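You operate a simulated robot arm through the tools that you are given. There is no shell and no other tool. Be economical: measure what you need, move in short steps, check, and stop when the job is done.

Carry out the task below with a simulated robot arm. There is one attempt and no reset: what you move stays moved.

JOB
Tape the adapter of the size on the job card.
Fine: set the turns by the winder's table, run it once, put the adapter in the green tray, switch off last. Set down upright: what you pick out.

The check looks at the end state, three seconds after you hand in, the way a careful person would. Anything else that was tipped, shoved, dropped, spilled or broken makes it a failure.

ROBOT AND FRAMES
A 7-joint arm with a two-finger parallel gripper, fixed in place. Base frame: the origin is at the foot of the arm, x ahead of it, y to its left, z up; the work surface is at about z = 0.852. Readings come in m, degrees, newtons and seconds.
With the tool pointing down near the work surface it reaches from about 0.1 to 0.64 m from the base axis. Its first joint turns from -66.0 to 66.0 degrees. Payload 1.57 kg.
The tool frame sits at the grasp point between the pads (the TCP): z along the fingers, y along the line on which they close. The tips reach 0.03 m beyond it. Largest opening 0.08 m; finger width 0.017, thickness 0.012; the body of the gripper, 0.04 by 0.082 m, starts 0.08 m behind the TCP.
Orientation is that of the tool frame in the base frame, as a unit quaternion [x, y, z, w]. With the fingers straight down and closing along the base's y, the tool's x points along the base's -x, its y along +y and its z along -z.

CONTROLS
- The arm moves only by the tool apply_moves. Its argument "series" is text: rows parted by semicolons, each of 7 numbers parted by spaces: the finger opening in m, from 0 to 0.08, then the shift along the tool's x, y, z in m, then the turn, a rotation vector about the tool's x, y, z in degrees. In form: claw dx dy dz rx ry rz; .... A call has 1 to 8 rows; each row shifts and turns the commanded pose from where the row before left it, along the tool's axes as they then stand. A row lasts 0.2 s, in which the tool goes at most 0.05 m and 8.6 degrees; a call with a longer step from one row to the next is refused whole, and so is a gripper value outside its range. Where a pose cannot be reached the arm comes as near as it can. A force on the tool above 90 N (or 10 N above the force at the start of the call, whichever is more), or a blocked arm, ends the call early, and 0.2 s more pass. The fingers move at their own pace (about 0.072 m/s each) and stop on an object; they squeeze with about 27 N. The grip force told is the motor's: it shows also when the fingers shut on nothing. Time passes only in rows, and 0.2 s behind the last, so rows that do not move let the fingers close. It gives the time, the measured TCP pose, the force on the tool (base axes), the opening and the grip force at its end, in the units of the frame above (readings bear some noise), with the torque about the TCP (base axes, N m) and any sound that the robot's microphone picked up, and new pictures: "views" is both (left out), scene, wrist or none.
- Cameras (640 x 400 px; columns grow to the right, rows downward): "scene" is fixed at [0.0591, 0.4583, 1.4198]; the picture's right is [-0.73, -0.68, 0.00], its down [-0.42, 0.45, -0.79] and it looks along [0.54, -0.58, -0.61] (base axes); focal length 289 px, centre (320, 200). "wrist" rides on the gripper at [0.072, -0.007, -0.122] in the tool frame; the picture's right is [0.09, 1.00, 0.00], its down [-0.84, 0.08, -0.54] and it looks along [-0.54, 0.05, 0.84] (tool axes); focal length 238 px, centre (320, 200). There is no depth. A picture from a camera that has moved, and an enlarged one, comes with that camera's place and axes in the base frame and with its lens. The place of the scene camera against the robot may be out by one fixed shift of up to 0.025 m in any direction.
- enlarge(camera, box): a new picture of the part [left, top, right, bottom] of that camera's present view, enlarged. No time passes.
- close_job(): hands the job in; it is judged then, once.

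Go step by step. Nothing tells you positions but the pictures and the camera data: compare them with the known pose of the tool, close in by small moves and look again before you grip or let go. The budget is 120 turns and 200 pictures, counting those below and the enlarged ones. Unless the task says otherwise, let go and move clear before handing in, and close with one line.

The tools are called after ">>>" by a JSON object that holds its "method" and its "body". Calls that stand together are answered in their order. apply_moves: Moves the arm, as the interface text tells. Its arguments: {"type":"object","properties":{"series":{"type":"string"},"views":{"type":"string","enum":["both","scene","wrist","none"]}},"required":["series"]} The other tools are called the same way: enlarge (camera, box) takes an enlarged picture of a part of a camera's view; close_job () hands the job in.

At the start:

```text
t: 0.0
tcp_pos: [0.3803, 0.0804, 1.22]
orientation: [0.0, 1.0, -0.001, -0.001]
wrist_force: [-0.8, -0.1, 0.1]
torque: [0.0, -0.01, -0.01]
gripper_width: 0.0801
finger_force: 0.1
```

scene: 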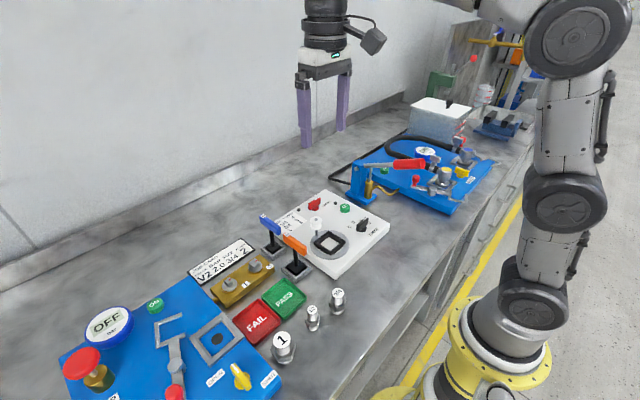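
wrist: 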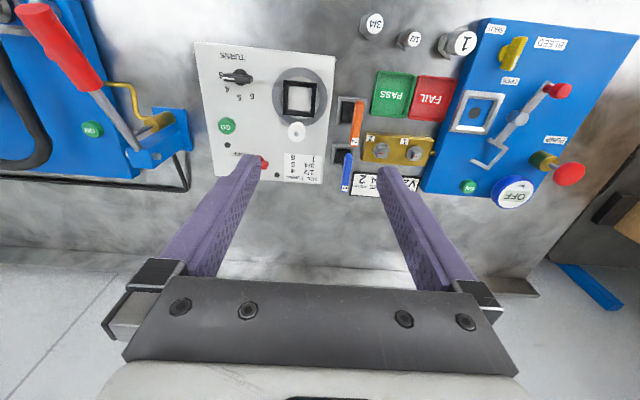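

I see a bench with a winder (white panel), adapters labelled 3/4, 1/2, 1, green/red trays, and a job card. I'll enlarge the pictures to read the details.

>>> {"method": "enlarge", "body": {"camera": "wrist", "box": [190, 30, 350, 190]}}

>>> {"method": "enlarge", "body": {"camera": "wrist", "box": [320, 0, 490, 200]}}

>>> {"method": "enlarge", "body": {"camera": "scene", "box": [180, 180, 400, 370]}}

```text
2.50 times, centred on (270, 110) of wrist
camera zoom: at [0.3083, 0.074, 1.3417], right [-0.09, 1.0, 0.0], down [0.84, 0.08, 0.54], along [0.54, 0.05, -0.84], focal length 596 px, centre (445, 425)
```

zoom: 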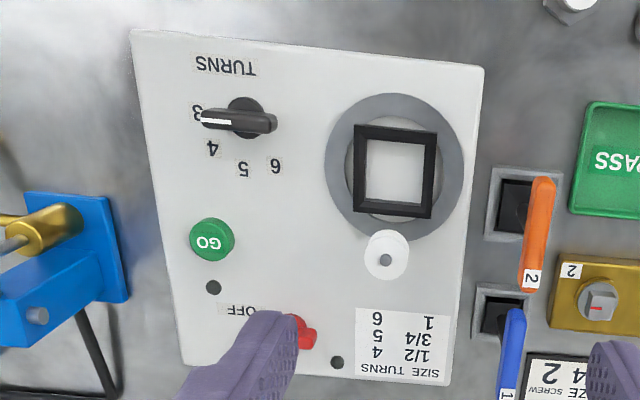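

```text
2.00 times, centred on (405, 100) of wrist
camera zoom: at [0.3083, 0.074, 1.3417], right [-0.09, 1.0, 0.0], down [0.84, 0.08, 0.54], along [0.54, 0.05, -0.84], focal length 477 px, centre (150, 400)
```

zoom: 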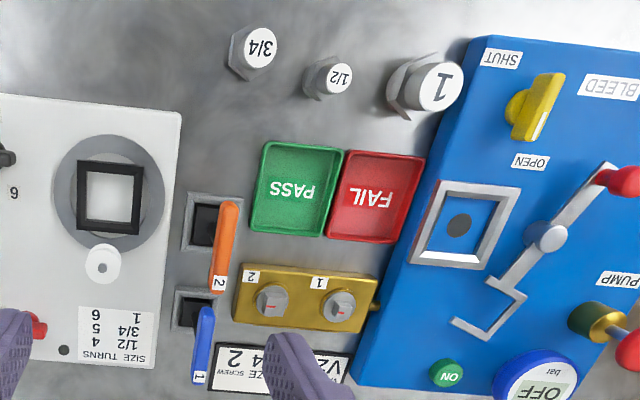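

```text
2.11 times, centred on (290, 275) of scene
camera zoom: at [0.0591, 0.4583, 1.4198], right [-0.73, -0.68, 0.0], down [-0.42, 0.45, -0.79], along [0.54, -0.58, -0.61], focal length 608 px, centre (383, 42)
```

zoom: 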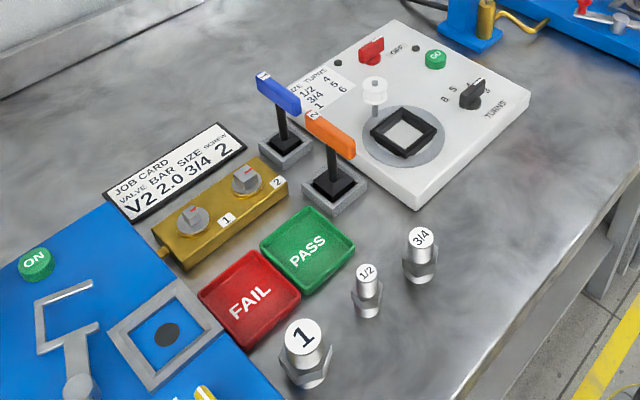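

The card says size 3/4, and the table appears to give 5 turns. The winder is at about (0.39, 0.05) and the 3/4 adapter at about (0.27, 0.155). I'll move back and down for a closer look.

>>> {"method": "apply_moves", "body": {"series": "0.08 0.04 0 0.02 0 0 0;0.08 0.04 0 0.03 0 0 0;0.08 0.03 0 0.03 0 0 0;0.08 0 0 0.0 0 0 0", "views": "wrist"}}

```text
t: 1.0
tcp_pos: [0.2695, 0.0815, 1.1395]
orientation: [0.0, 1.0, 0.0, 0.0]
wrist_force: [-0.3, 0.2, 0.7]
torque: [-0.02, -0.01, -0.02]
gripper_width: 0.08
finger_force: 0.0
camera wrist: at [0.1978, 0.0743, 1.2619], right [-0.09, 1.0, 0.0], down [0.84, 0.08, 0.54], along [0.54, 0.05, -0.84], focal length 238 px, centre (320, 200)
```

wrist: 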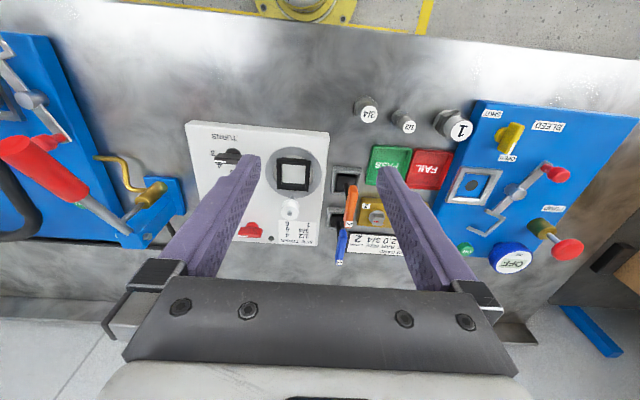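

>>> {"method": "enlarge", "body": {"camera": "wrist", "box": [180, 120, 340, 250]}}

>>> {"method": "enlarge", "body": {"camera": "wrist", "box": [330, 80, 480, 190]}}

>>> {"method": "enlarge", "body": {"camera": "scene", "box": [280, 180, 400, 280]}}

```text
3.08 times, centred on (260, 185) of wrist
camera zoom: at [0.1978, 0.0743, 1.2619], right [-0.09, 1.0, 0.0], down [0.84, 0.08, 0.54], along [0.54, 0.05, -0.84], focal length 733 px, centre (505, 246)
```

zoom: 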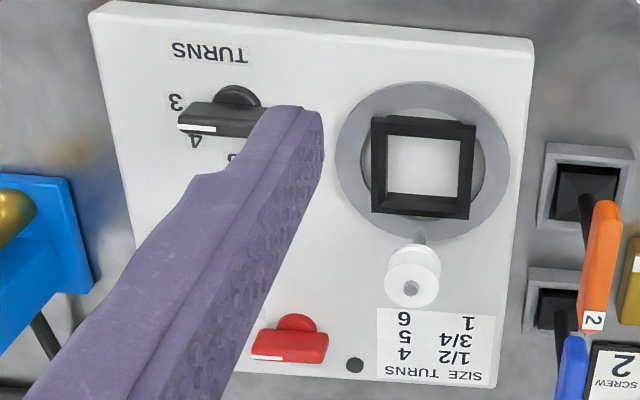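

```text
3.64 times, centred on (405, 135) of wrist
camera zoom: at [0.1978, 0.0743, 1.2619], right [-0.09, 1.0, 0.0], down [0.84, 0.08, 0.54], along [0.54, 0.05, -0.84], focal length 867 px, centre (11, 436)
```

zoom: 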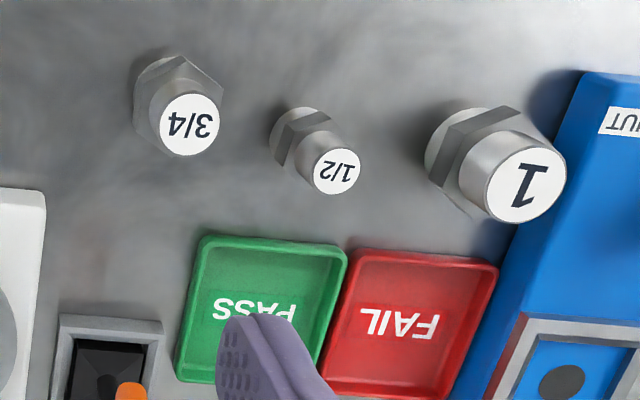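

```text
4.00 times, centred on (340, 230) of scene
camera zoom: at [0.059, 0.4583, 1.4198], right [-0.73, -0.68, 0.0], down [-0.42, 0.45, -0.79], along [0.54, -0.58, -0.61], focal length 1156 px, centre (240, 80)
```

zoom: 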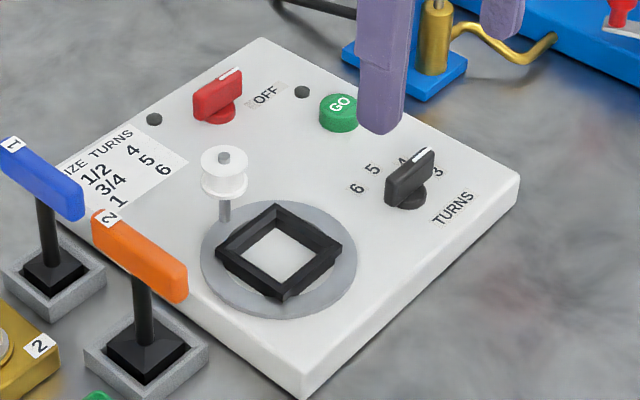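

The table reads 3/4 → 5 turns. The red switch points to OFF and the turns knob to 3. I'll move over the winder for an unobstructed view of both knobs.

>>> {"method": "apply_moves", "body": {"series": "0.08 -0.03 -0.035 0.01 0 0 0;0.08 -0.03 -0.035 0.01 0 0 0;0.08 -0.03 -0.035 0.01 0 0 0;0.08 0 0 0.0 0 0 0", "views": "wrist"}}

>>> {"method": "enlarge", "body": {"camera": "wrist", "box": [220, 60, 420, 230]}}

```text
t: 2.0
tcp_pos: [0.3608, -0.0255, 1.1098]
orientation: [0.0, 1.0, -0.001, 0.0]
wrist_force: [0.0, 0.0, -0.3]
torque: [0.0, 0.0, 0.04]
gripper_width: 0.0801
finger_force: 0.1
camera wrist: at [0.2886, -0.0321, 1.2315], right [-0.09, 1.0, 0.0], down [0.84, 0.08, 0.54], along [0.54, 0.05, -0.84], focal length 238 px, centre (320, 200)
```

wrist: 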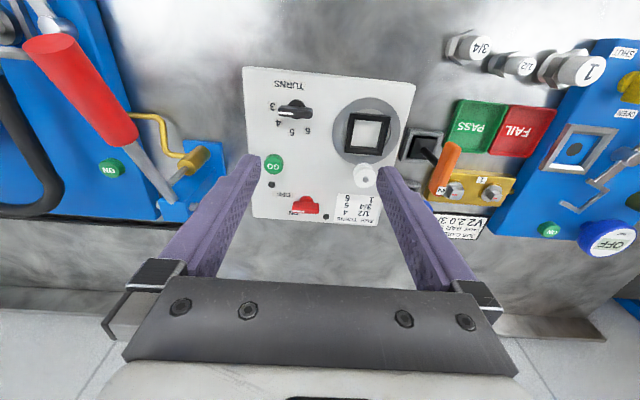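

```text
2.35 times, centred on (320, 145) of wrist
camera zoom: at [0.2886, -0.0321, 1.2315], right [-0.09, 1.0, 0.0], down [0.84, 0.08, 0.54], along [0.54, 0.05, -0.84], focal length 561 px, centre (320, 329)
```

zoom: 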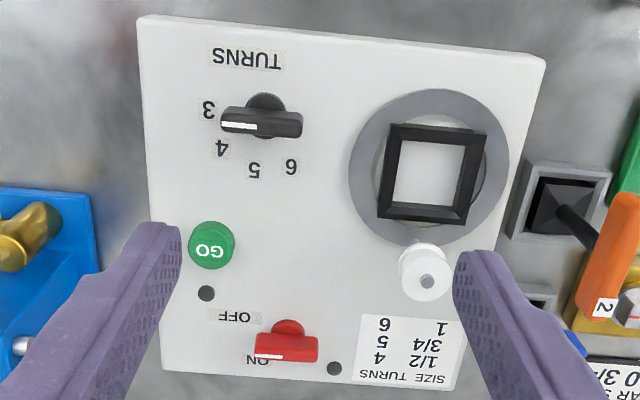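

The panel top is at z≈0.878. The turns knob is at about (0.365, -0.0585) with its bar along y, the red switch at (0.517, -0.035), GO at (0.45, -0.09) and the socket at (0.388, 0.047). I'll turn the gripper 90° above the turns knob.

>>> {"method": "apply_moves", "body": {"series": "0.04 -0.004 -0.033 0.03 0 0 8.5;0.04 0 0 0.03 0 0 8.5;0.04 0 0 0.02 0 0 8.5;0.04 0 0 0.02 0 0 8.5;0.04 0 0 0 0 0 8.5;0.04 0 0 0 0 0 8.5;0.04 0 0 0 0 0 8.5;0.04 0 0 0 0 0 8.5", "views": "none"}}

>>> {"method": "apply_moves", "body": {"series": "0.04 0 0 0 0 0 8.5;0.04 0 0 0 0 0 8.5;0.04 0 0 0 0 0 5;0.04 0 0 0 0 0 0", "views": "both"}}

```text
t: 3.8
tcp_pos: [0.3636, -0.0578, 1.01]
orientation: [0.56, 0.829, 0.0, -0.001]
wrist_force: [0.2, 0.5, 0.3]
torque: [-0.02, -0.01, 0.02]
gripper_width: 0.0401
finger_force: 0.0
```

```text
t: 4.8
tcp_pos: [0.3629, -0.0581, 1.0103]
orientation: [0.708, 0.707, 0.0, 0.0]
wrist_force: [0.4, -0.2, -0.2]
torque: [-0.02, -0.02, -0.02]
gripper_width: 0.04
finger_force: 0.0
camera wrist: at [0.3577, 0.0144, 1.1318], right [1.0, 0.09, 0.0], down [0.08, -0.84, 0.54], along [0.05, -0.54, -0.84], focal length 238 px, centre (320, 200)
```

scene: 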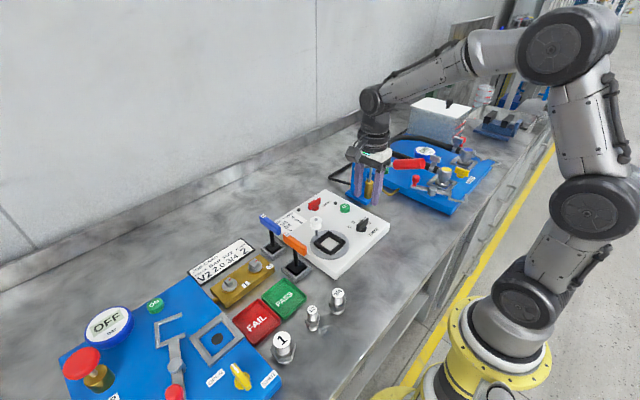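
wrist: 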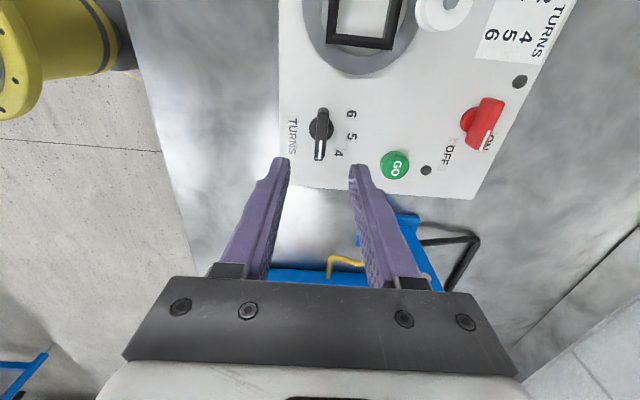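

The gripper is centred over the knob within 2 mm. Descending in steps.

>>> {"method": "apply_moves", "body": {"series": "0.04 0 0.002 0.04 0 0 0;0.04 0 0 0.03 0 0 0;0.04 0 0 0 0 0 0", "views": "wrist"}}

>>> {"method": "enlarge", "body": {"camera": "wrist", "box": [200, 90, 440, 260]}}

```text
t: 5.6
tcp_pos: [0.3671, -0.0572, 0.9402]
orientation: [0.708, 0.706, 0.001, 0.0]
wrist_force: [0.4, -0.2, 0.9]
torque: [-0.03, 0.02, -0.02]
gripper_width: 0.0403
finger_force: 0.1
camera wrist: at [0.3599, 0.0149, 1.0614], right [1.0, 0.09, 0.0], down [0.08, -0.84, 0.54], along [0.05, -0.54, -0.84], focal length 238 px, centre (320, 200)
```

wrist: 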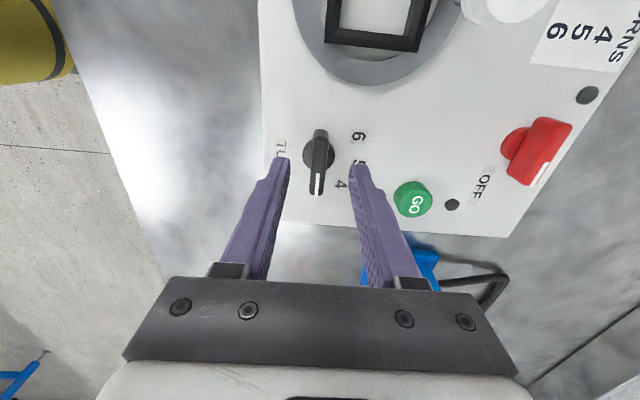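

```text
2.35 times, centred on (320, 175) of wrist
camera zoom: at [0.3599, 0.0149, 1.0614], right [1.0, 0.09, 0.0], down [0.08, -0.84, 0.54], along [0.05, -0.54, -0.84], focal length 561 px, centre (320, 259)
```

zoom: 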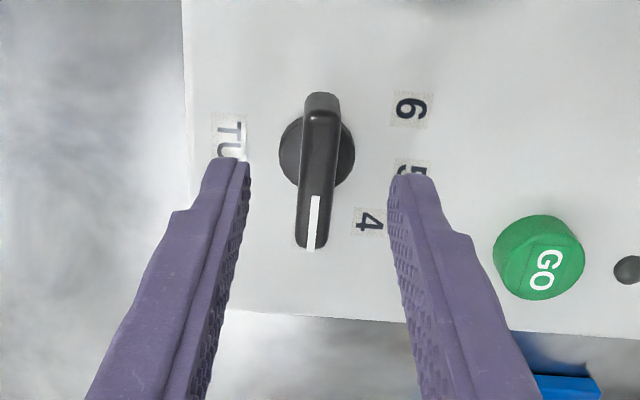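

The bar sits between the fingers. Going down to grip height and closing.

>>> {"method": "apply_moves", "body": {"series": "0.04 0 -0.001 0.02 0 0 0;0.04 0 0 0 0 0 0;0 0 0 0 0 0 0;0 0 0 0 0 0 0;0 0 0 0 0 0 0", "views": "wrist"}}

>>> {"method": "enlarge", "body": {"camera": "wrist", "box": [200, 90, 440, 260]}}

```text
t: 6.8
tcp_pos: [0.366, -0.0582, 0.9198]
orientation: [0.707, 0.707, 0.001, 0.001]
wrist_force: [6.2, -0.7, -4.4]
torque: [0.07, 0.04, 0.0]
gripper_width: 0.0106
finger_force: 28.9
camera wrist: at [0.3588, 0.0148, 1.0417], right [1.0, 0.09, 0.0], down [0.08, -0.84, 0.54], along [0.05, -0.54, -0.84], focal length 238 px, centre (320, 200)
```

wrist: 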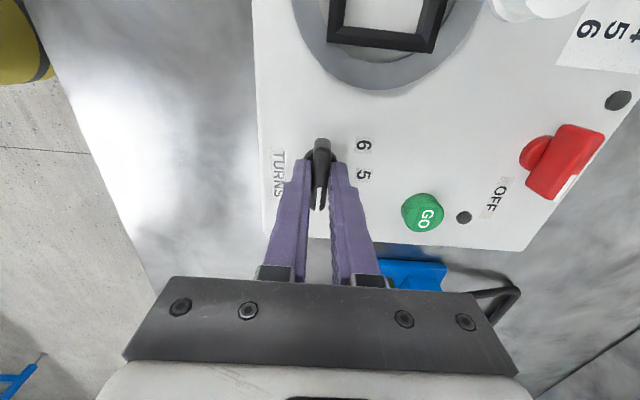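

```text
2.35 times, centred on (320, 175) of wrist
camera zoom: at [0.3588, 0.0148, 1.0417], right [1.0, 0.09, 0.0], down [0.08, -0.84, 0.54], along [0.05, -0.54, -0.84], focal length 561 px, centre (320, 259)
```

zoom: 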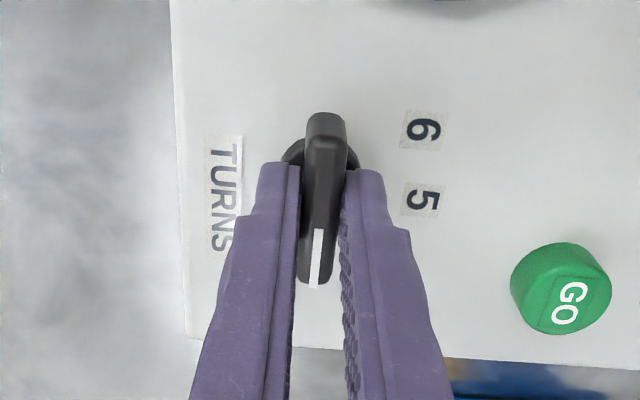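

Knob gripped. The label geometry gives about 40° per step, so 3→5 is +80° counter-clockwise (from above). Turning.

>>> {"method": "apply_moves", "body": {"series": "0 0 0 0 0 0 -8;0 0 0 0 0 0 -8;0 0 0 0 0 0 -8;0 0 0 0 0 0 -8;0 0 0 0 0 0 -8", "views": "wrist"}}

```text
t: 8.0
tcp_pos: [0.3642, -0.0571, 0.9201]
orientation: [0.422, 0.907, 0.0, -0.001]
wrist_force: [-1.4, 4.7, 3.9]
torque: [-0.6, -0.42, 0.0]
gripper_width: 0.0111
finger_force: 29.0
camera wrist: at [0.3138, -0.0067, 1.0417], right [0.7, 0.71, 0.0], down [0.6, -0.59, 0.54], along [0.39, -0.38, -0.84], focal length 238 px, centre (320, 200)
```

wrist: 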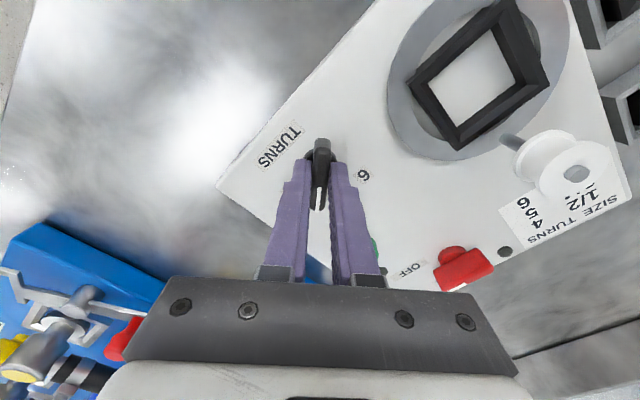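

The knob is turning with the gripper. I'll turn the remaining 40°.

>>> {"method": "apply_moves", "body": {"series": "0 0 0 0 0 0 -8;0 0 0 0 0 0 -8;0 0 0 0 0 0 -8;0 0 0 0 0 0 -8;0 0 0 0 0 0 -8;0 0 0 0 0 0 0", "views": "wrist"}}

>>> {"method": "enlarge", "body": {"camera": "wrist", "box": [200, 90, 440, 260]}}

```text
t: 9.4
tcp_pos: [0.3649, -0.0574, 0.9185]
orientation: [0.086, 0.996, 0.001, 0.0]
wrist_force: [-6.4, -4.7, 9.5]
torque: [-0.07, 0.02, 0.02]
gripper_width: 0.0109
finger_force: 28.4
camera wrist: at [0.2931, -0.0518, 1.0417], right [0.08, 1.0, 0.0], down [0.84, -0.07, 0.54], along [0.54, -0.04, -0.84], focal length 238 px, centre (320, 200)
```

wrist: 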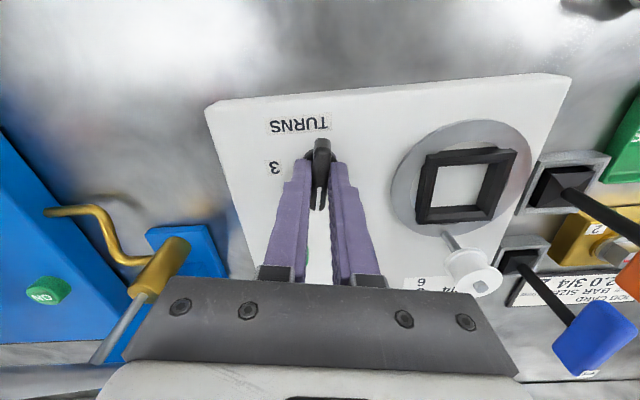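

```text
2.35 times, centred on (320, 175) of wrist
camera zoom: at [0.2931, -0.0518, 1.0417], right [0.08, 1.0, 0.0], down [0.84, -0.07, 0.54], along [0.54, -0.04, -0.84], focal length 561 px, centre (320, 259)
```

zoom: 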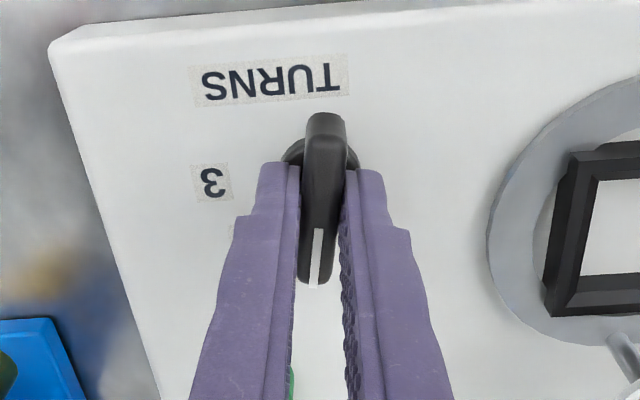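

Releasing the knob and rising to check the setting.

>>> {"method": "apply_moves", "body": {"series": "0.04 0 0 0 0 0 0;0.04 0 0 0 0 0 0;0.04 0 0 -0.04 0 0 0;0.04 0 0 -0.05 0 0 0;0.04 0.02 0 -0.05 0 0 0;0.04 0 0 0 0 0 0", "views": "wrist"}}

>>> {"method": "enlarge", "body": {"camera": "wrist", "box": [220, 80, 420, 230]}}

```text
refused: row 5 steps farther than a row can; nothing moved
```

```text
2.67 times, centred on (320, 155) of wrist
camera zoom: at [0.2931, -0.0518, 1.0417], right [0.08, 1.0, 0.0], down [0.84, -0.07, 0.54], along [0.54, -0.04, -0.84], focal length 636 px, centre (320, 320)
```

zoom: 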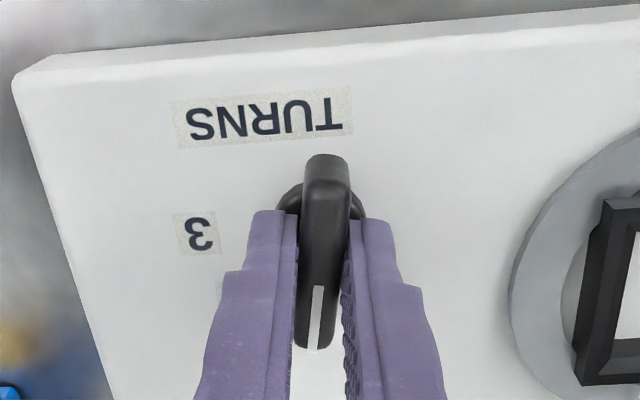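

The last row was too long and the call was refused. Repeating with shorter steps.

>>> {"method": "apply_moves", "body": {"series": "0.04 0 0 0 0 0 0;0.04 0 0 0 0 0 0;0.04 0 0 -0.04 0 0 0;0.04 0 0 -0.045 0 0 0;0.04 0.02 0 -0.04 0 0 0;0.04 0 0 0 0 0 0", "views": "wrist"}}

>>> {"method": "enlarge", "body": {"camera": "wrist", "box": [220, 80, 420, 230]}}

```text
t: 10.8
tcp_pos: [0.3456, -0.0547, 1.0435]
orientation: [0.086, 0.996, 0.0, -0.001]
wrist_force: [-1.0, 0.1, 0.7]
torque: [0.03, -0.02, -0.06]
gripper_width: 0.0399
finger_force: 0.0
camera wrist: at [0.2743, -0.0477, 1.1663], right [0.08, 1.0, 0.0], down [0.84, -0.07, 0.54], along [0.54, -0.04, -0.84], focal length 238 px, centre (320, 200)
```

wrist: 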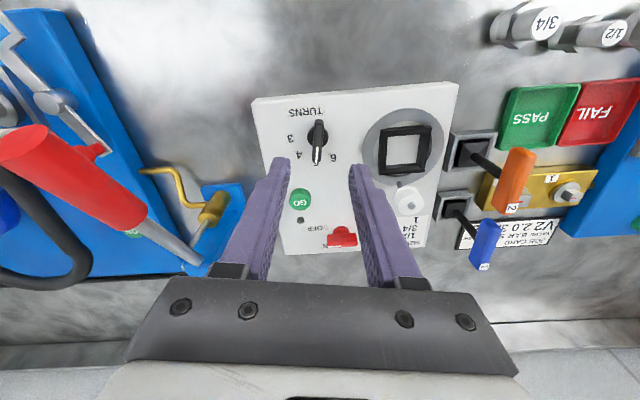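

```text
2.67 times, centred on (320, 155) of wrist
camera zoom: at [0.2743, -0.0477, 1.1663], right [0.08, 1.0, 0.0], down [0.84, -0.07, 0.54], along [0.54, -0.04, -0.84], focal length 636 px, centre (320, 320)
```

zoom: 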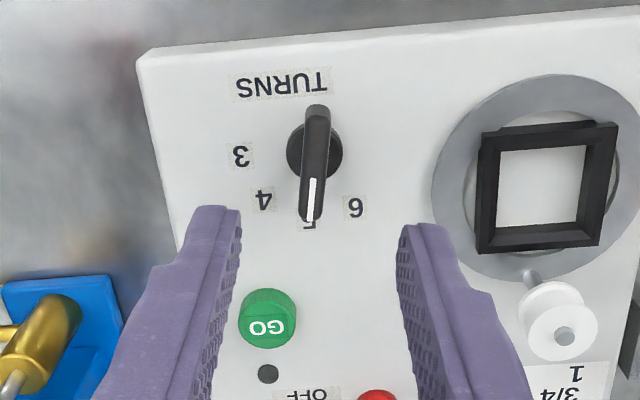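

The turns knob points at 5. Next is the 3/4 adapter; its top is at about (0.272, 0.151, 0.914). I'll square the tool up and move over it.

>>> {"method": "apply_moves", "body": {"series": "0.06 0 0 -0.02 0 0 -5;0.06 0 0 -0.02 0 0 -5;0.06 0.045 0 0 0 0 0;0.06 0.029 0.03 0 0 0 0;0.06 0 0.045 0 0 0 0;0.06 0 0.045 0 0 0 0;0.06 0 0.045 0 0 0 0;0.06 0 0.04 0 0 0 0", "views": "none"}}

>>> {"method": "apply_moves", "body": {"series": "0.06 0 0 0.03 0 0 0;0.06 0 0 0 0 0 0", "views": "both"}}

>>> {"method": "enlarge", "body": {"camera": "wrist", "box": [240, 60, 440, 210]}}

>>> {"method": "enlarge", "body": {"camera": "scene", "box": [280, 250, 380, 350]}}

```text
t: 12.6
tcp_pos: [0.2725, 0.1521, 1.0838]
orientation: [0.0, 1.0, -0.001, 0.0]
wrist_force: [-0.3, 0.6, 0.4]
torque: [0.03, -0.03, -0.03]
gripper_width: 0.0599
finger_force: 0.0
```

```text
t: 13.2
tcp_pos: [0.2715, 0.1512, 1.0528]
orientation: [0.0, 1.0, 0.0, -0.001]
wrist_force: [-0.8, -0.3, 0.9]
torque: [-0.01, -0.02, -0.06]
gripper_width: 0.06
finger_force: 0.1
camera wrist: at [0.2001, 0.1451, 1.1756], right [-0.09, 1.0, 0.0], down [0.84, 0.08, 0.54], along [0.54, 0.05, -0.84], focal length 238 px, centre (320, 200)
```

scene: 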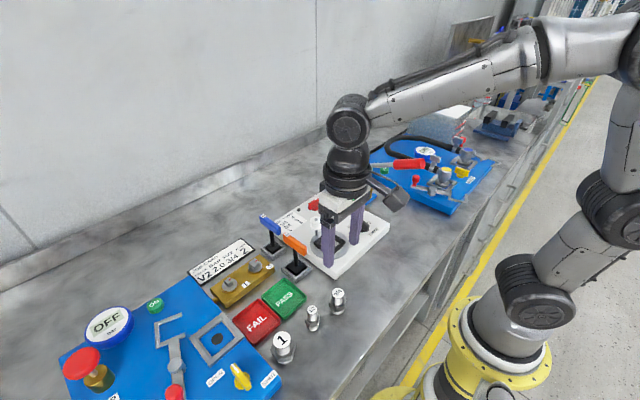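
wrist: 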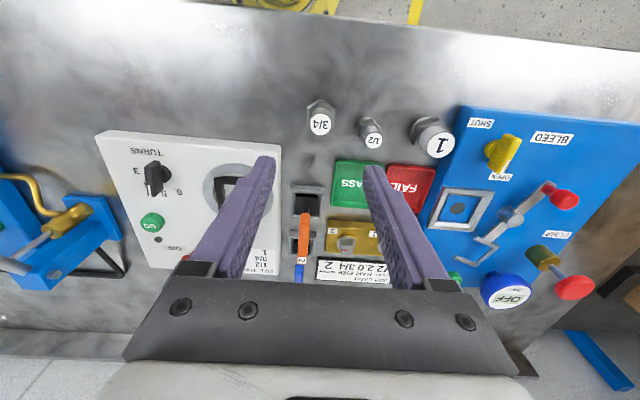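

```text
2.67 times, centred on (340, 135) of wrist
camera zoom: at [0.2001, 0.1451, 1.1756], right [-0.09, 1.0, 0.0], down [0.84, 0.08, 0.54], along [0.54, 0.05, -0.84], focal length 636 px, centre (267, 373)
```

zoom: 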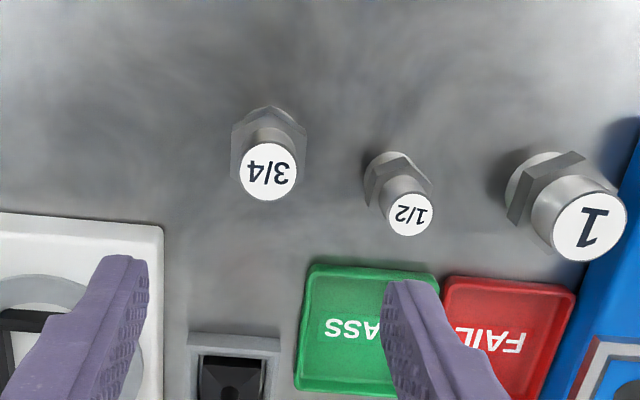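

```text
4.00 times, centred on (330, 300) of scene
camera zoom: at [0.0591, 0.4583, 1.4198], right [-0.73, -0.68, 0.0], down [-0.42, 0.45, -0.79], along [0.54, -0.58, -0.61], focal length 1156 px, centre (280, -200)
```

zoom: 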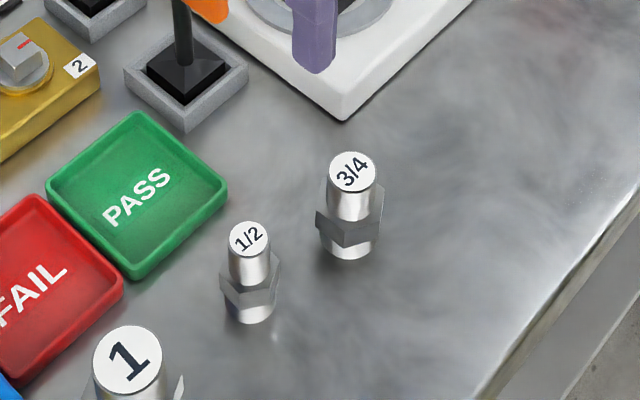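

The adapter has a bottom stub, a hex collar and a top cylinder about 24 mm across, with its cap at (0.271, 0.1515, 0.914). I'll descend for a cylinder grip above the collar.

>>> {"method": "apply_moves", "body": {"series": "0.06 0 0 0.04 0 0 0;0.06 0 0 0.04 0 0 0;0.06 0 0 0.02 0 0 0;0.06 0 0 0 0 0 0", "views": "both"}}

>>> {"method": "enlarge", "body": {"camera": "wrist", "box": [220, 80, 420, 230]}}

>>> {"method": "enlarge", "body": {"camera": "scene", "box": [280, 240, 380, 340]}}

```text
t: 14.2
tcp_pos: [0.2721, 0.1513, 0.9535]
orientation: [0.0, 1.0, 0.0, 0.0]
wrist_force: [0.2, 0.5, -0.4]
torque: [-0.03, 0.01, 0.02]
gripper_width: 0.06
finger_force: 0.1
camera wrist: at [0.1999, 0.145, 1.0757], right [-0.09, 1.0, 0.0], down [0.84, 0.08, 0.54], along [0.54, 0.05, -0.84], focal length 238 px, centre (320, 200)
```

scene: 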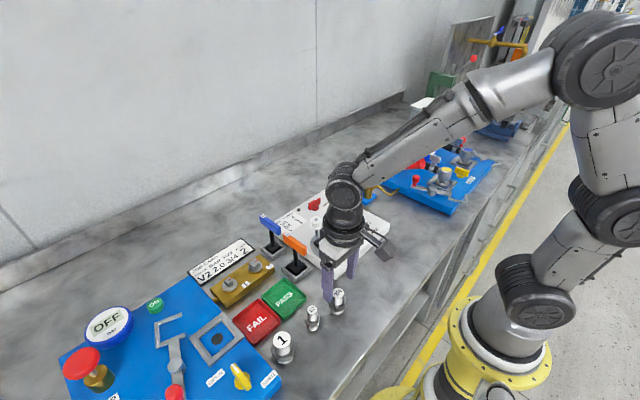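
wrist: 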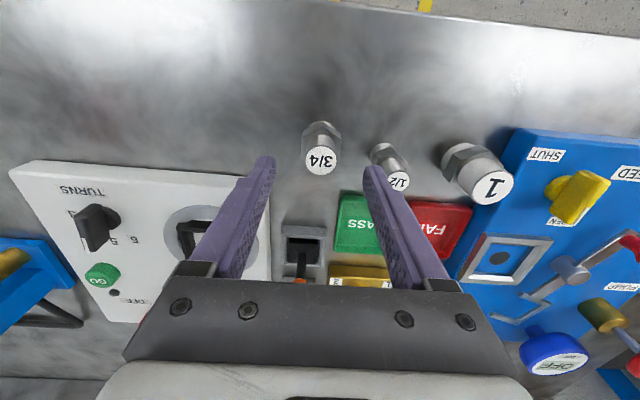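

```text
2.67 times, centred on (320, 155) of wrist
camera zoom: at [0.1999, 0.145, 1.0757], right [-0.09, 1.0, 0.0], down [0.84, 0.08, 0.54], along [0.54, 0.05, -0.84], focal length 636 px, centre (320, 320)
```

zoom: 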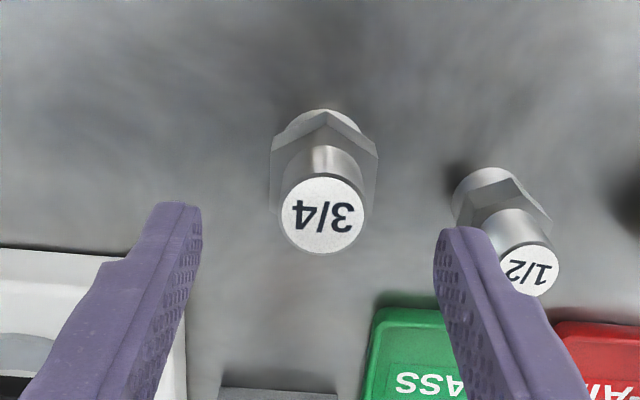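

```text
4.00 times, centred on (330, 290) of scene
camera zoom: at [0.0591, 0.4583, 1.4198], right [-0.73, -0.68, 0.0], down [-0.42, 0.45, -0.79], along [0.54, -0.58, -0.61], focal length 1156 px, centre (280, -160)
```

zoom: 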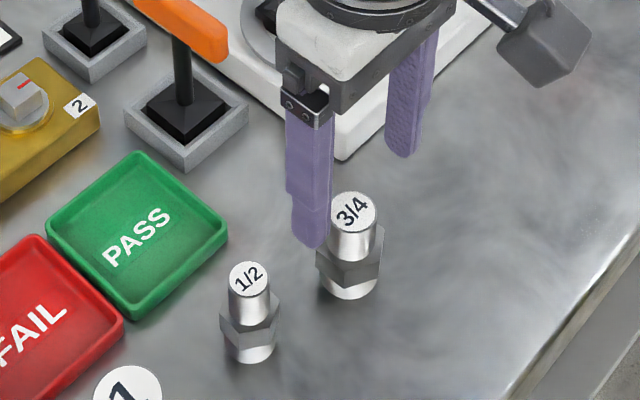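

Well centred. Descending to tip height just above the collar and closing.

>>> {"method": "apply_moves", "body": {"series": "0.06 0.001 0.0005 0.015 0 0 0;0.06 0 0 0.013 0 0 0;0.06 0 0 0 0 0 0;0.0 0 0 0 0 0 0;0 0 0 0 0 0 0;0 0 0 0 0 0 0", "views": "both"}}

>>> {"method": "enlarge", "body": {"camera": "wrist", "box": [220, 80, 420, 230]}}

>>> {"method": "enlarge", "body": {"camera": "scene", "box": [280, 240, 380, 340]}}

```text
t: 15.6
tcp_pos: [0.2685, 0.1515, 0.9256]
orientation: [0.0, 1.0, 0.0, -0.001]
wrist_force: [0.3, -0.4, 1.2]
torque: [-0.01, 0.02, 0.03]
gripper_width: 0.025
finger_force: 26.6
camera wrist: at [0.1988, 0.145, 1.0478], right [-0.09, 1.0, 0.0], down [0.84, 0.08, 0.54], along [0.54, 0.05, -0.84], focal length 238 px, centre (320, 200)
```

scene: 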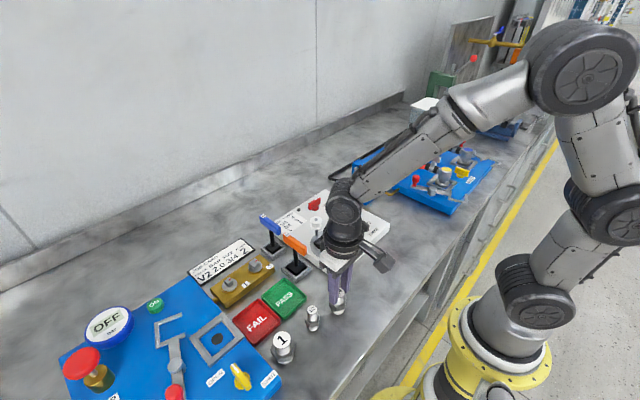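
wrist: 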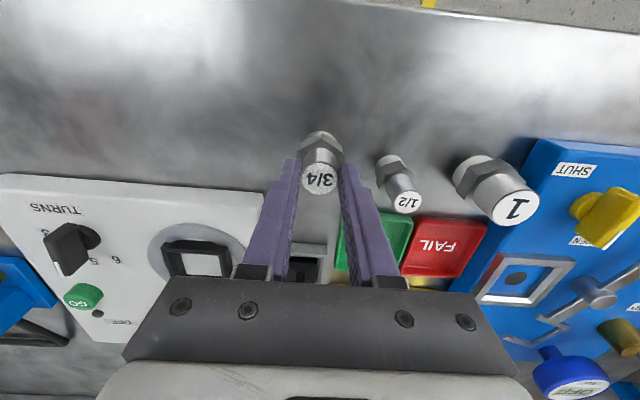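

```text
2.67 times, centred on (320, 155) of wrist
camera zoom: at [0.1988, 0.145, 1.0478], right [-0.09, 1.0, 0.0], down [0.84, 0.08, 0.54], along [0.54, 0.05, -0.84], focal length 636 px, centre (320, 320)
```

zoom: 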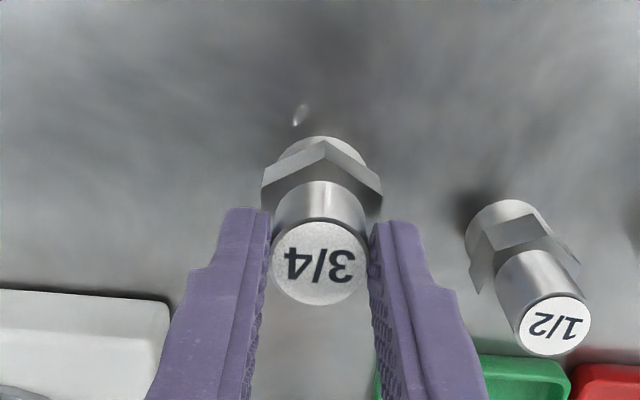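

```text
4.00 times, centred on (330, 290) of scene
camera zoom: at [0.0591, 0.4583, 1.4198], right [-0.73, -0.68, 0.0], down [-0.42, 0.45, -0.79], along [0.54, -0.58, -0.61], focal length 1156 px, centre (280, -160)
```

zoom: 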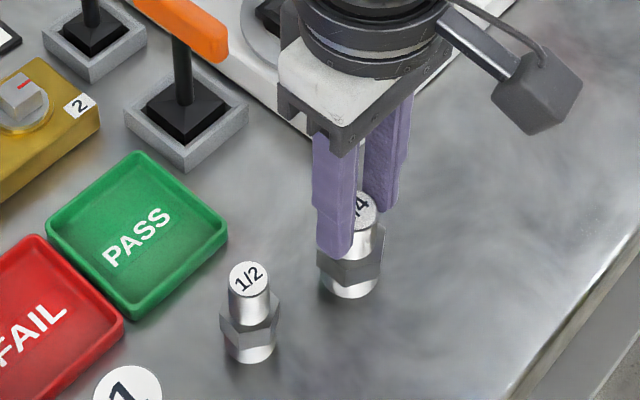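

Gripped at 25 mm. I'll lift it, then carry it at height over to the winder's near side.

>>> {"method": "apply_moves", "body": {"series": "0 0 0 -0.02 0 0 0;0 0 0 -0.04 0 0 0;0 0 0 -0.045 0 0 0;0 0 0 -0.045 0 0 0;0 0 -0.045 0 0 0 0;0 0 -0.045 0 0 0 0;0 -0.03 -0.015 0 0 0 0;0 0 0 0 0 0 0", "views": "both"}}

>>> {"method": "enlarge", "body": {"camera": "wrist", "box": [220, 80, 420, 230]}}

```text
t: 17.4
tcp_pos: [0.2995, 0.0468, 1.076]
orientation: [0.0, 1.0, 0.001, 0.001]
wrist_force: [-0.5, 0.0, -0.9]
torque: [0.0, 0.03, -0.01]
gripper_width: 0.0249
finger_force: 27.1
camera wrist: at [0.2286, 0.0405, 1.1976], right [-0.09, 1.0, 0.0], down [0.84, 0.08, 0.54], along [0.54, 0.05, -0.84], focal length 238 px, centre (320, 200)
```

scene: 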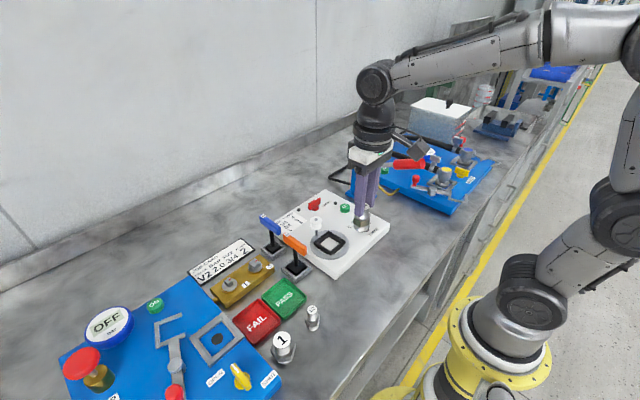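
wrist: 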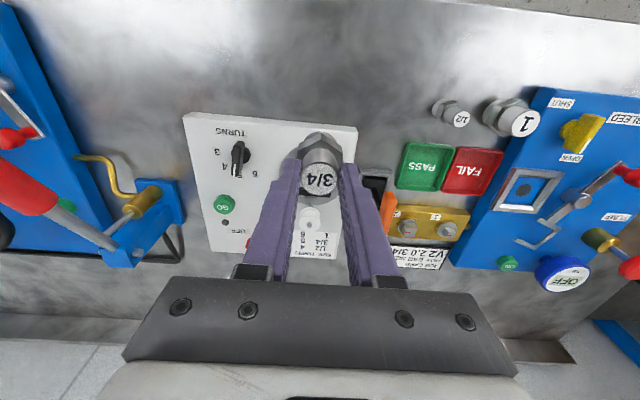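

```text
2.67 times, centred on (320, 155) of wrist
camera zoom: at [0.2286, 0.0405, 1.1976], right [-0.09, 1.0, 0.0], down [0.84, 0.08, 0.54], along [0.54, 0.05, -0.84], focal length 636 px, centre (320, 320)
```

zoom: 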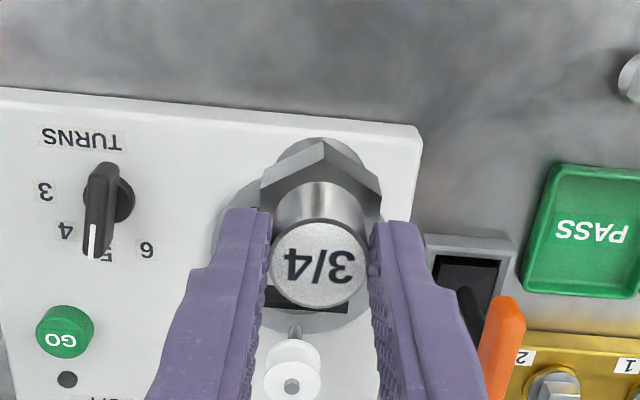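

The adapter sits concentric with the TCP. Moving over the socket at (0.387, 0.0465), with its bottom still well above the frame.

>>> {"method": "apply_moves", "body": {"series": "0 -0.04 0 0 0 0 0;0 -0.0475 0 0 0 0 0;0 0 0 0.04 0 0 0;0 0 0 0.025 0 0 0;0 0 0 0 0 0 0", "views": "both"}}

>>> {"method": "enlarge", "body": {"camera": "wrist", "box": [220, 80, 420, 230]}}

>>> {"method": "enlarge", "body": {"camera": "scene", "box": [280, 180, 390, 290]}}

```text
t: 18.6
tcp_pos: [0.3869, 0.0467, 1.0124]
orientation: [0.0, 1.0, 0.001, 0.0]
wrist_force: [0.9, 0.1, -1.2]
torque: [0.04, 0.0, 0.0]
gripper_width: 0.0251
finger_force: 26.6
camera wrist: at [0.3152, 0.0406, 1.1335], right [-0.09, 1.0, 0.0], down [0.84, 0.08, 0.54], along [0.54, 0.05, -0.84], focal length 238 px, centre (320, 200)
```

scene: 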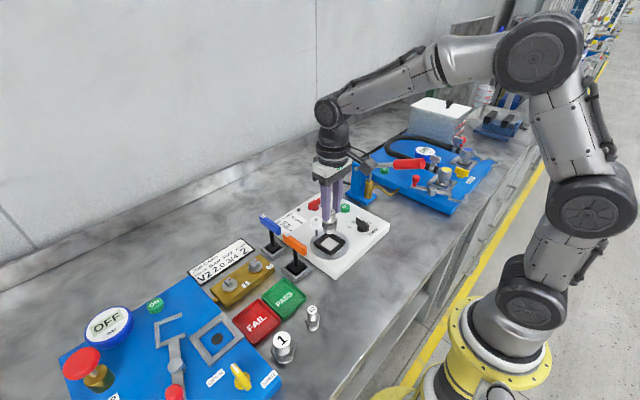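
wrist: 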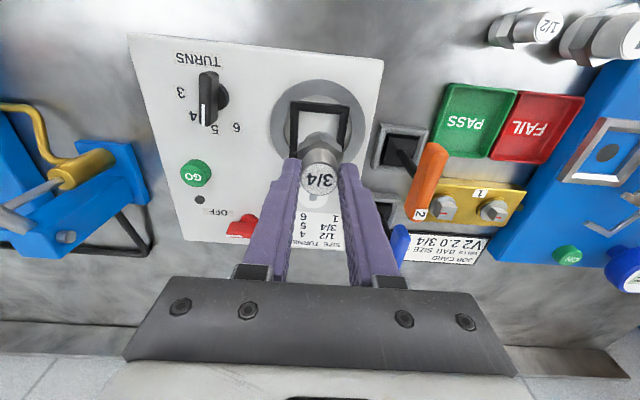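

```text
2.67 times, centred on (320, 155) of wrist
camera zoom: at [0.3152, 0.0406, 1.1335], right [-0.09, 1.0, 0.0], down [0.84, 0.08, 0.54], along [0.54, 0.05, -0.84], focal length 636 px, centre (320, 320)
```

zoom: 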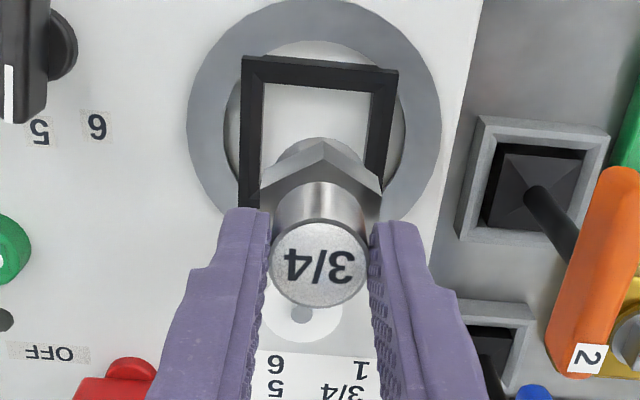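

```text
3.64 times, centred on (335, 235) of scene
camera zoom: at [0.0591, 0.4583, 1.4198], right [-0.73, -0.68, 0.0], down [-0.42, 0.45, -0.79], along [0.54, -0.58, -0.61], focal length 1051 px, centre (266, 73)
```

zoom: 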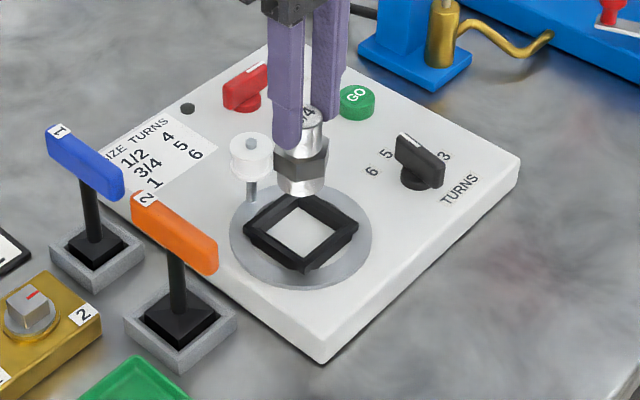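

The adapter is over the frame, within about 1.5 mm. Lowering towards the expected floor (TCP about 0.952).

>>> {"method": "apply_moves", "body": {"series": "0 -0.001 -0.001 0.03 0 0 0;0 0 0 0.02 0 0 0;0 0 0 0.006 0 0 0;0 0 0 0 0 0 0", "views": "both"}}

>>> {"method": "enlarge", "body": {"camera": "wrist", "box": [220, 80, 420, 230]}}

>>> {"method": "enlarge", "body": {"camera": "scene", "box": [280, 180, 390, 290]}}

```text
t: 19.6
tcp_pos: [0.3889, 0.0445, 0.9557]
orientation: [0.0, 1.0, 0.0, 0.0]
wrist_force: [-0.6, -1.0, 2.7]
torque: [-0.11, 0.06, -0.03]
gripper_width: 0.025
finger_force: 26.4
camera wrist: at [0.317, 0.0391, 1.0776], right [-0.09, 1.0, 0.0], down [0.84, 0.08, 0.54], along [0.54, 0.05, -0.84], focal length 238 px, centre (320, 200)
```

scene: 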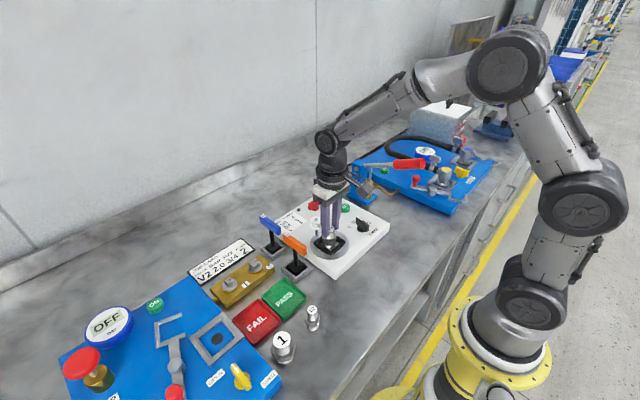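
wrist: 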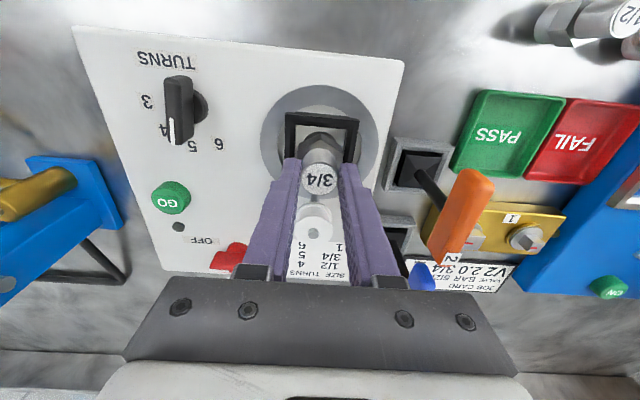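

```text
2.67 times, centred on (320, 155) of wrist
camera zoom: at [0.317, 0.0391, 1.0776], right [-0.09, 1.0, 0.0], down [0.84, 0.08, 0.54], along [0.54, 0.05, -0.84], focal length 636 px, centre (320, 320)
```

zoom: 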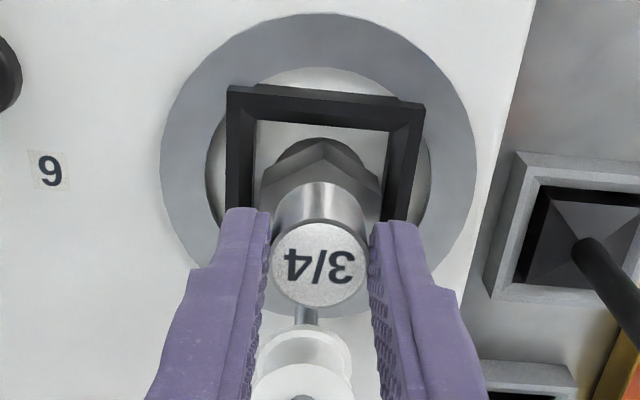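

```text
3.64 times, centred on (335, 235) of scene
camera zoom: at [0.059, 0.4583, 1.4198], right [-0.73, -0.68, 0.0], down [-0.42, 0.45, -0.79], along [0.54, -0.58, -0.61], focal length 1051 px, centre (266, 73)
```

zoom: 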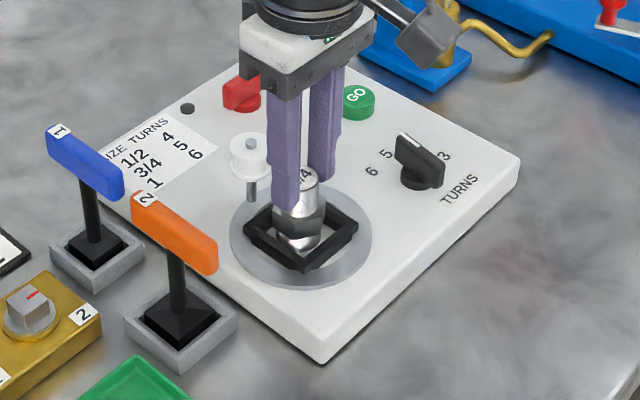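

It's inside the frame and centred. Easing down to contact.

>>> {"method": "apply_moves", "body": {"series": "0 0 0 0.002 0 0 0;0 0 0 0.002 0 0 0;0 0 0 0 0 0 0", "views": "none"}}

```text
t: 20.4
tcp_pos: [0.3894, 0.0451, 0.9528]
orientation: [0.0, 1.0, 0.0, 0.003]
wrist_force: [-2.4, -2.1, 19.8]
torque: [-0.31, -0.13, -0.06]
gripper_width: 0.025
finger_force: 26.9
```

Contact is at the expected floor height. I'll relax 1.5 mm, open, and rise.

>>> {"method": "apply_moves", "body": {"series": "0 0 0 -0.0015 0 0 0;0 0 0 0 0 0 0;0.06 0 0 0 0 0 0;0.06 0 0 0 0 0 0;0.06 0 0 -0.03 0 0 0;0.06 0 0 -0.045 0 0 0;0.06 0.04 0 -0.02 0 0 0;0.06 0.03 0 0 0 0 0", "views": "both"}}

>>> {"method": "enlarge", "body": {"camera": "wrist", "box": [220, 80, 420, 230]}}

>>> {"method": "enlarge", "body": {"camera": "scene", "box": [280, 180, 390, 290]}}

```text
t: 22.2
tcp_pos: [0.3178, 0.0456, 1.0478]
orientation: [0.0, 1.0, 0.0, 0.0]
wrist_force: [0.3, 0.3, 0.9]
torque: [0.02, -0.01, 0.0]
gripper_width: 0.0599
finger_force: 0.1
camera wrist: at [0.2469, 0.0389, 1.1696], right [-0.09, 1.0, 0.0], down [0.84, 0.08, 0.54], along [0.54, 0.05, -0.84], focal length 238 px, centre (320, 200)
```

scene: 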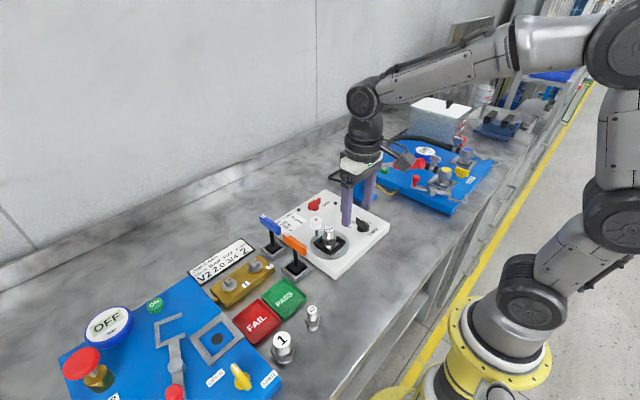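
wrist: 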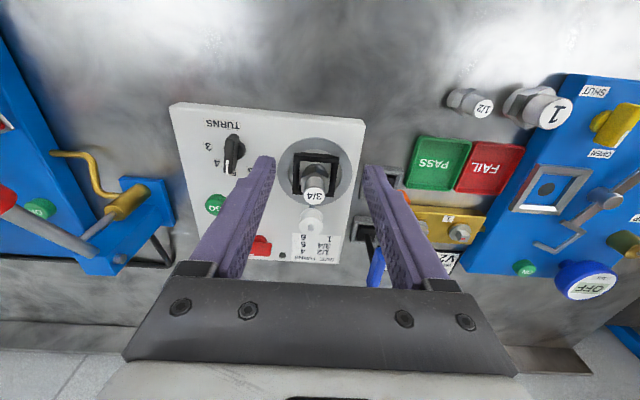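

```text
2.67 times, centred on (320, 155) of wrist
camera zoom: at [0.2469, 0.0389, 1.1696], right [-0.09, 1.0, 0.0], down [0.84, 0.08, 0.54], along [0.54, 0.05, -0.84], focal length 636 px, centre (320, 320)
```

zoom: 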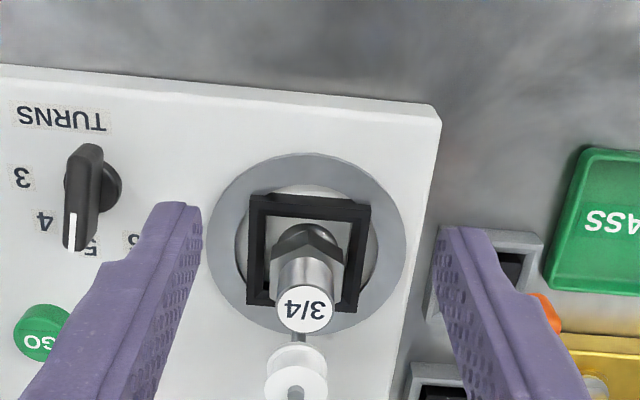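

```text
3.64 times, centred on (335, 235) of scene
camera zoom: at [0.0591, 0.4583, 1.4198], right [-0.73, -0.68, 0.0], down [-0.42, 0.45, -0.79], along [0.54, -0.58, -0.61], focal length 1051 px, centre (266, 73)
```

zoom: 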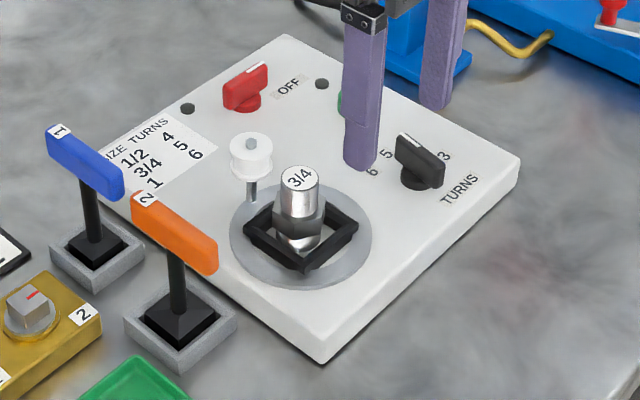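

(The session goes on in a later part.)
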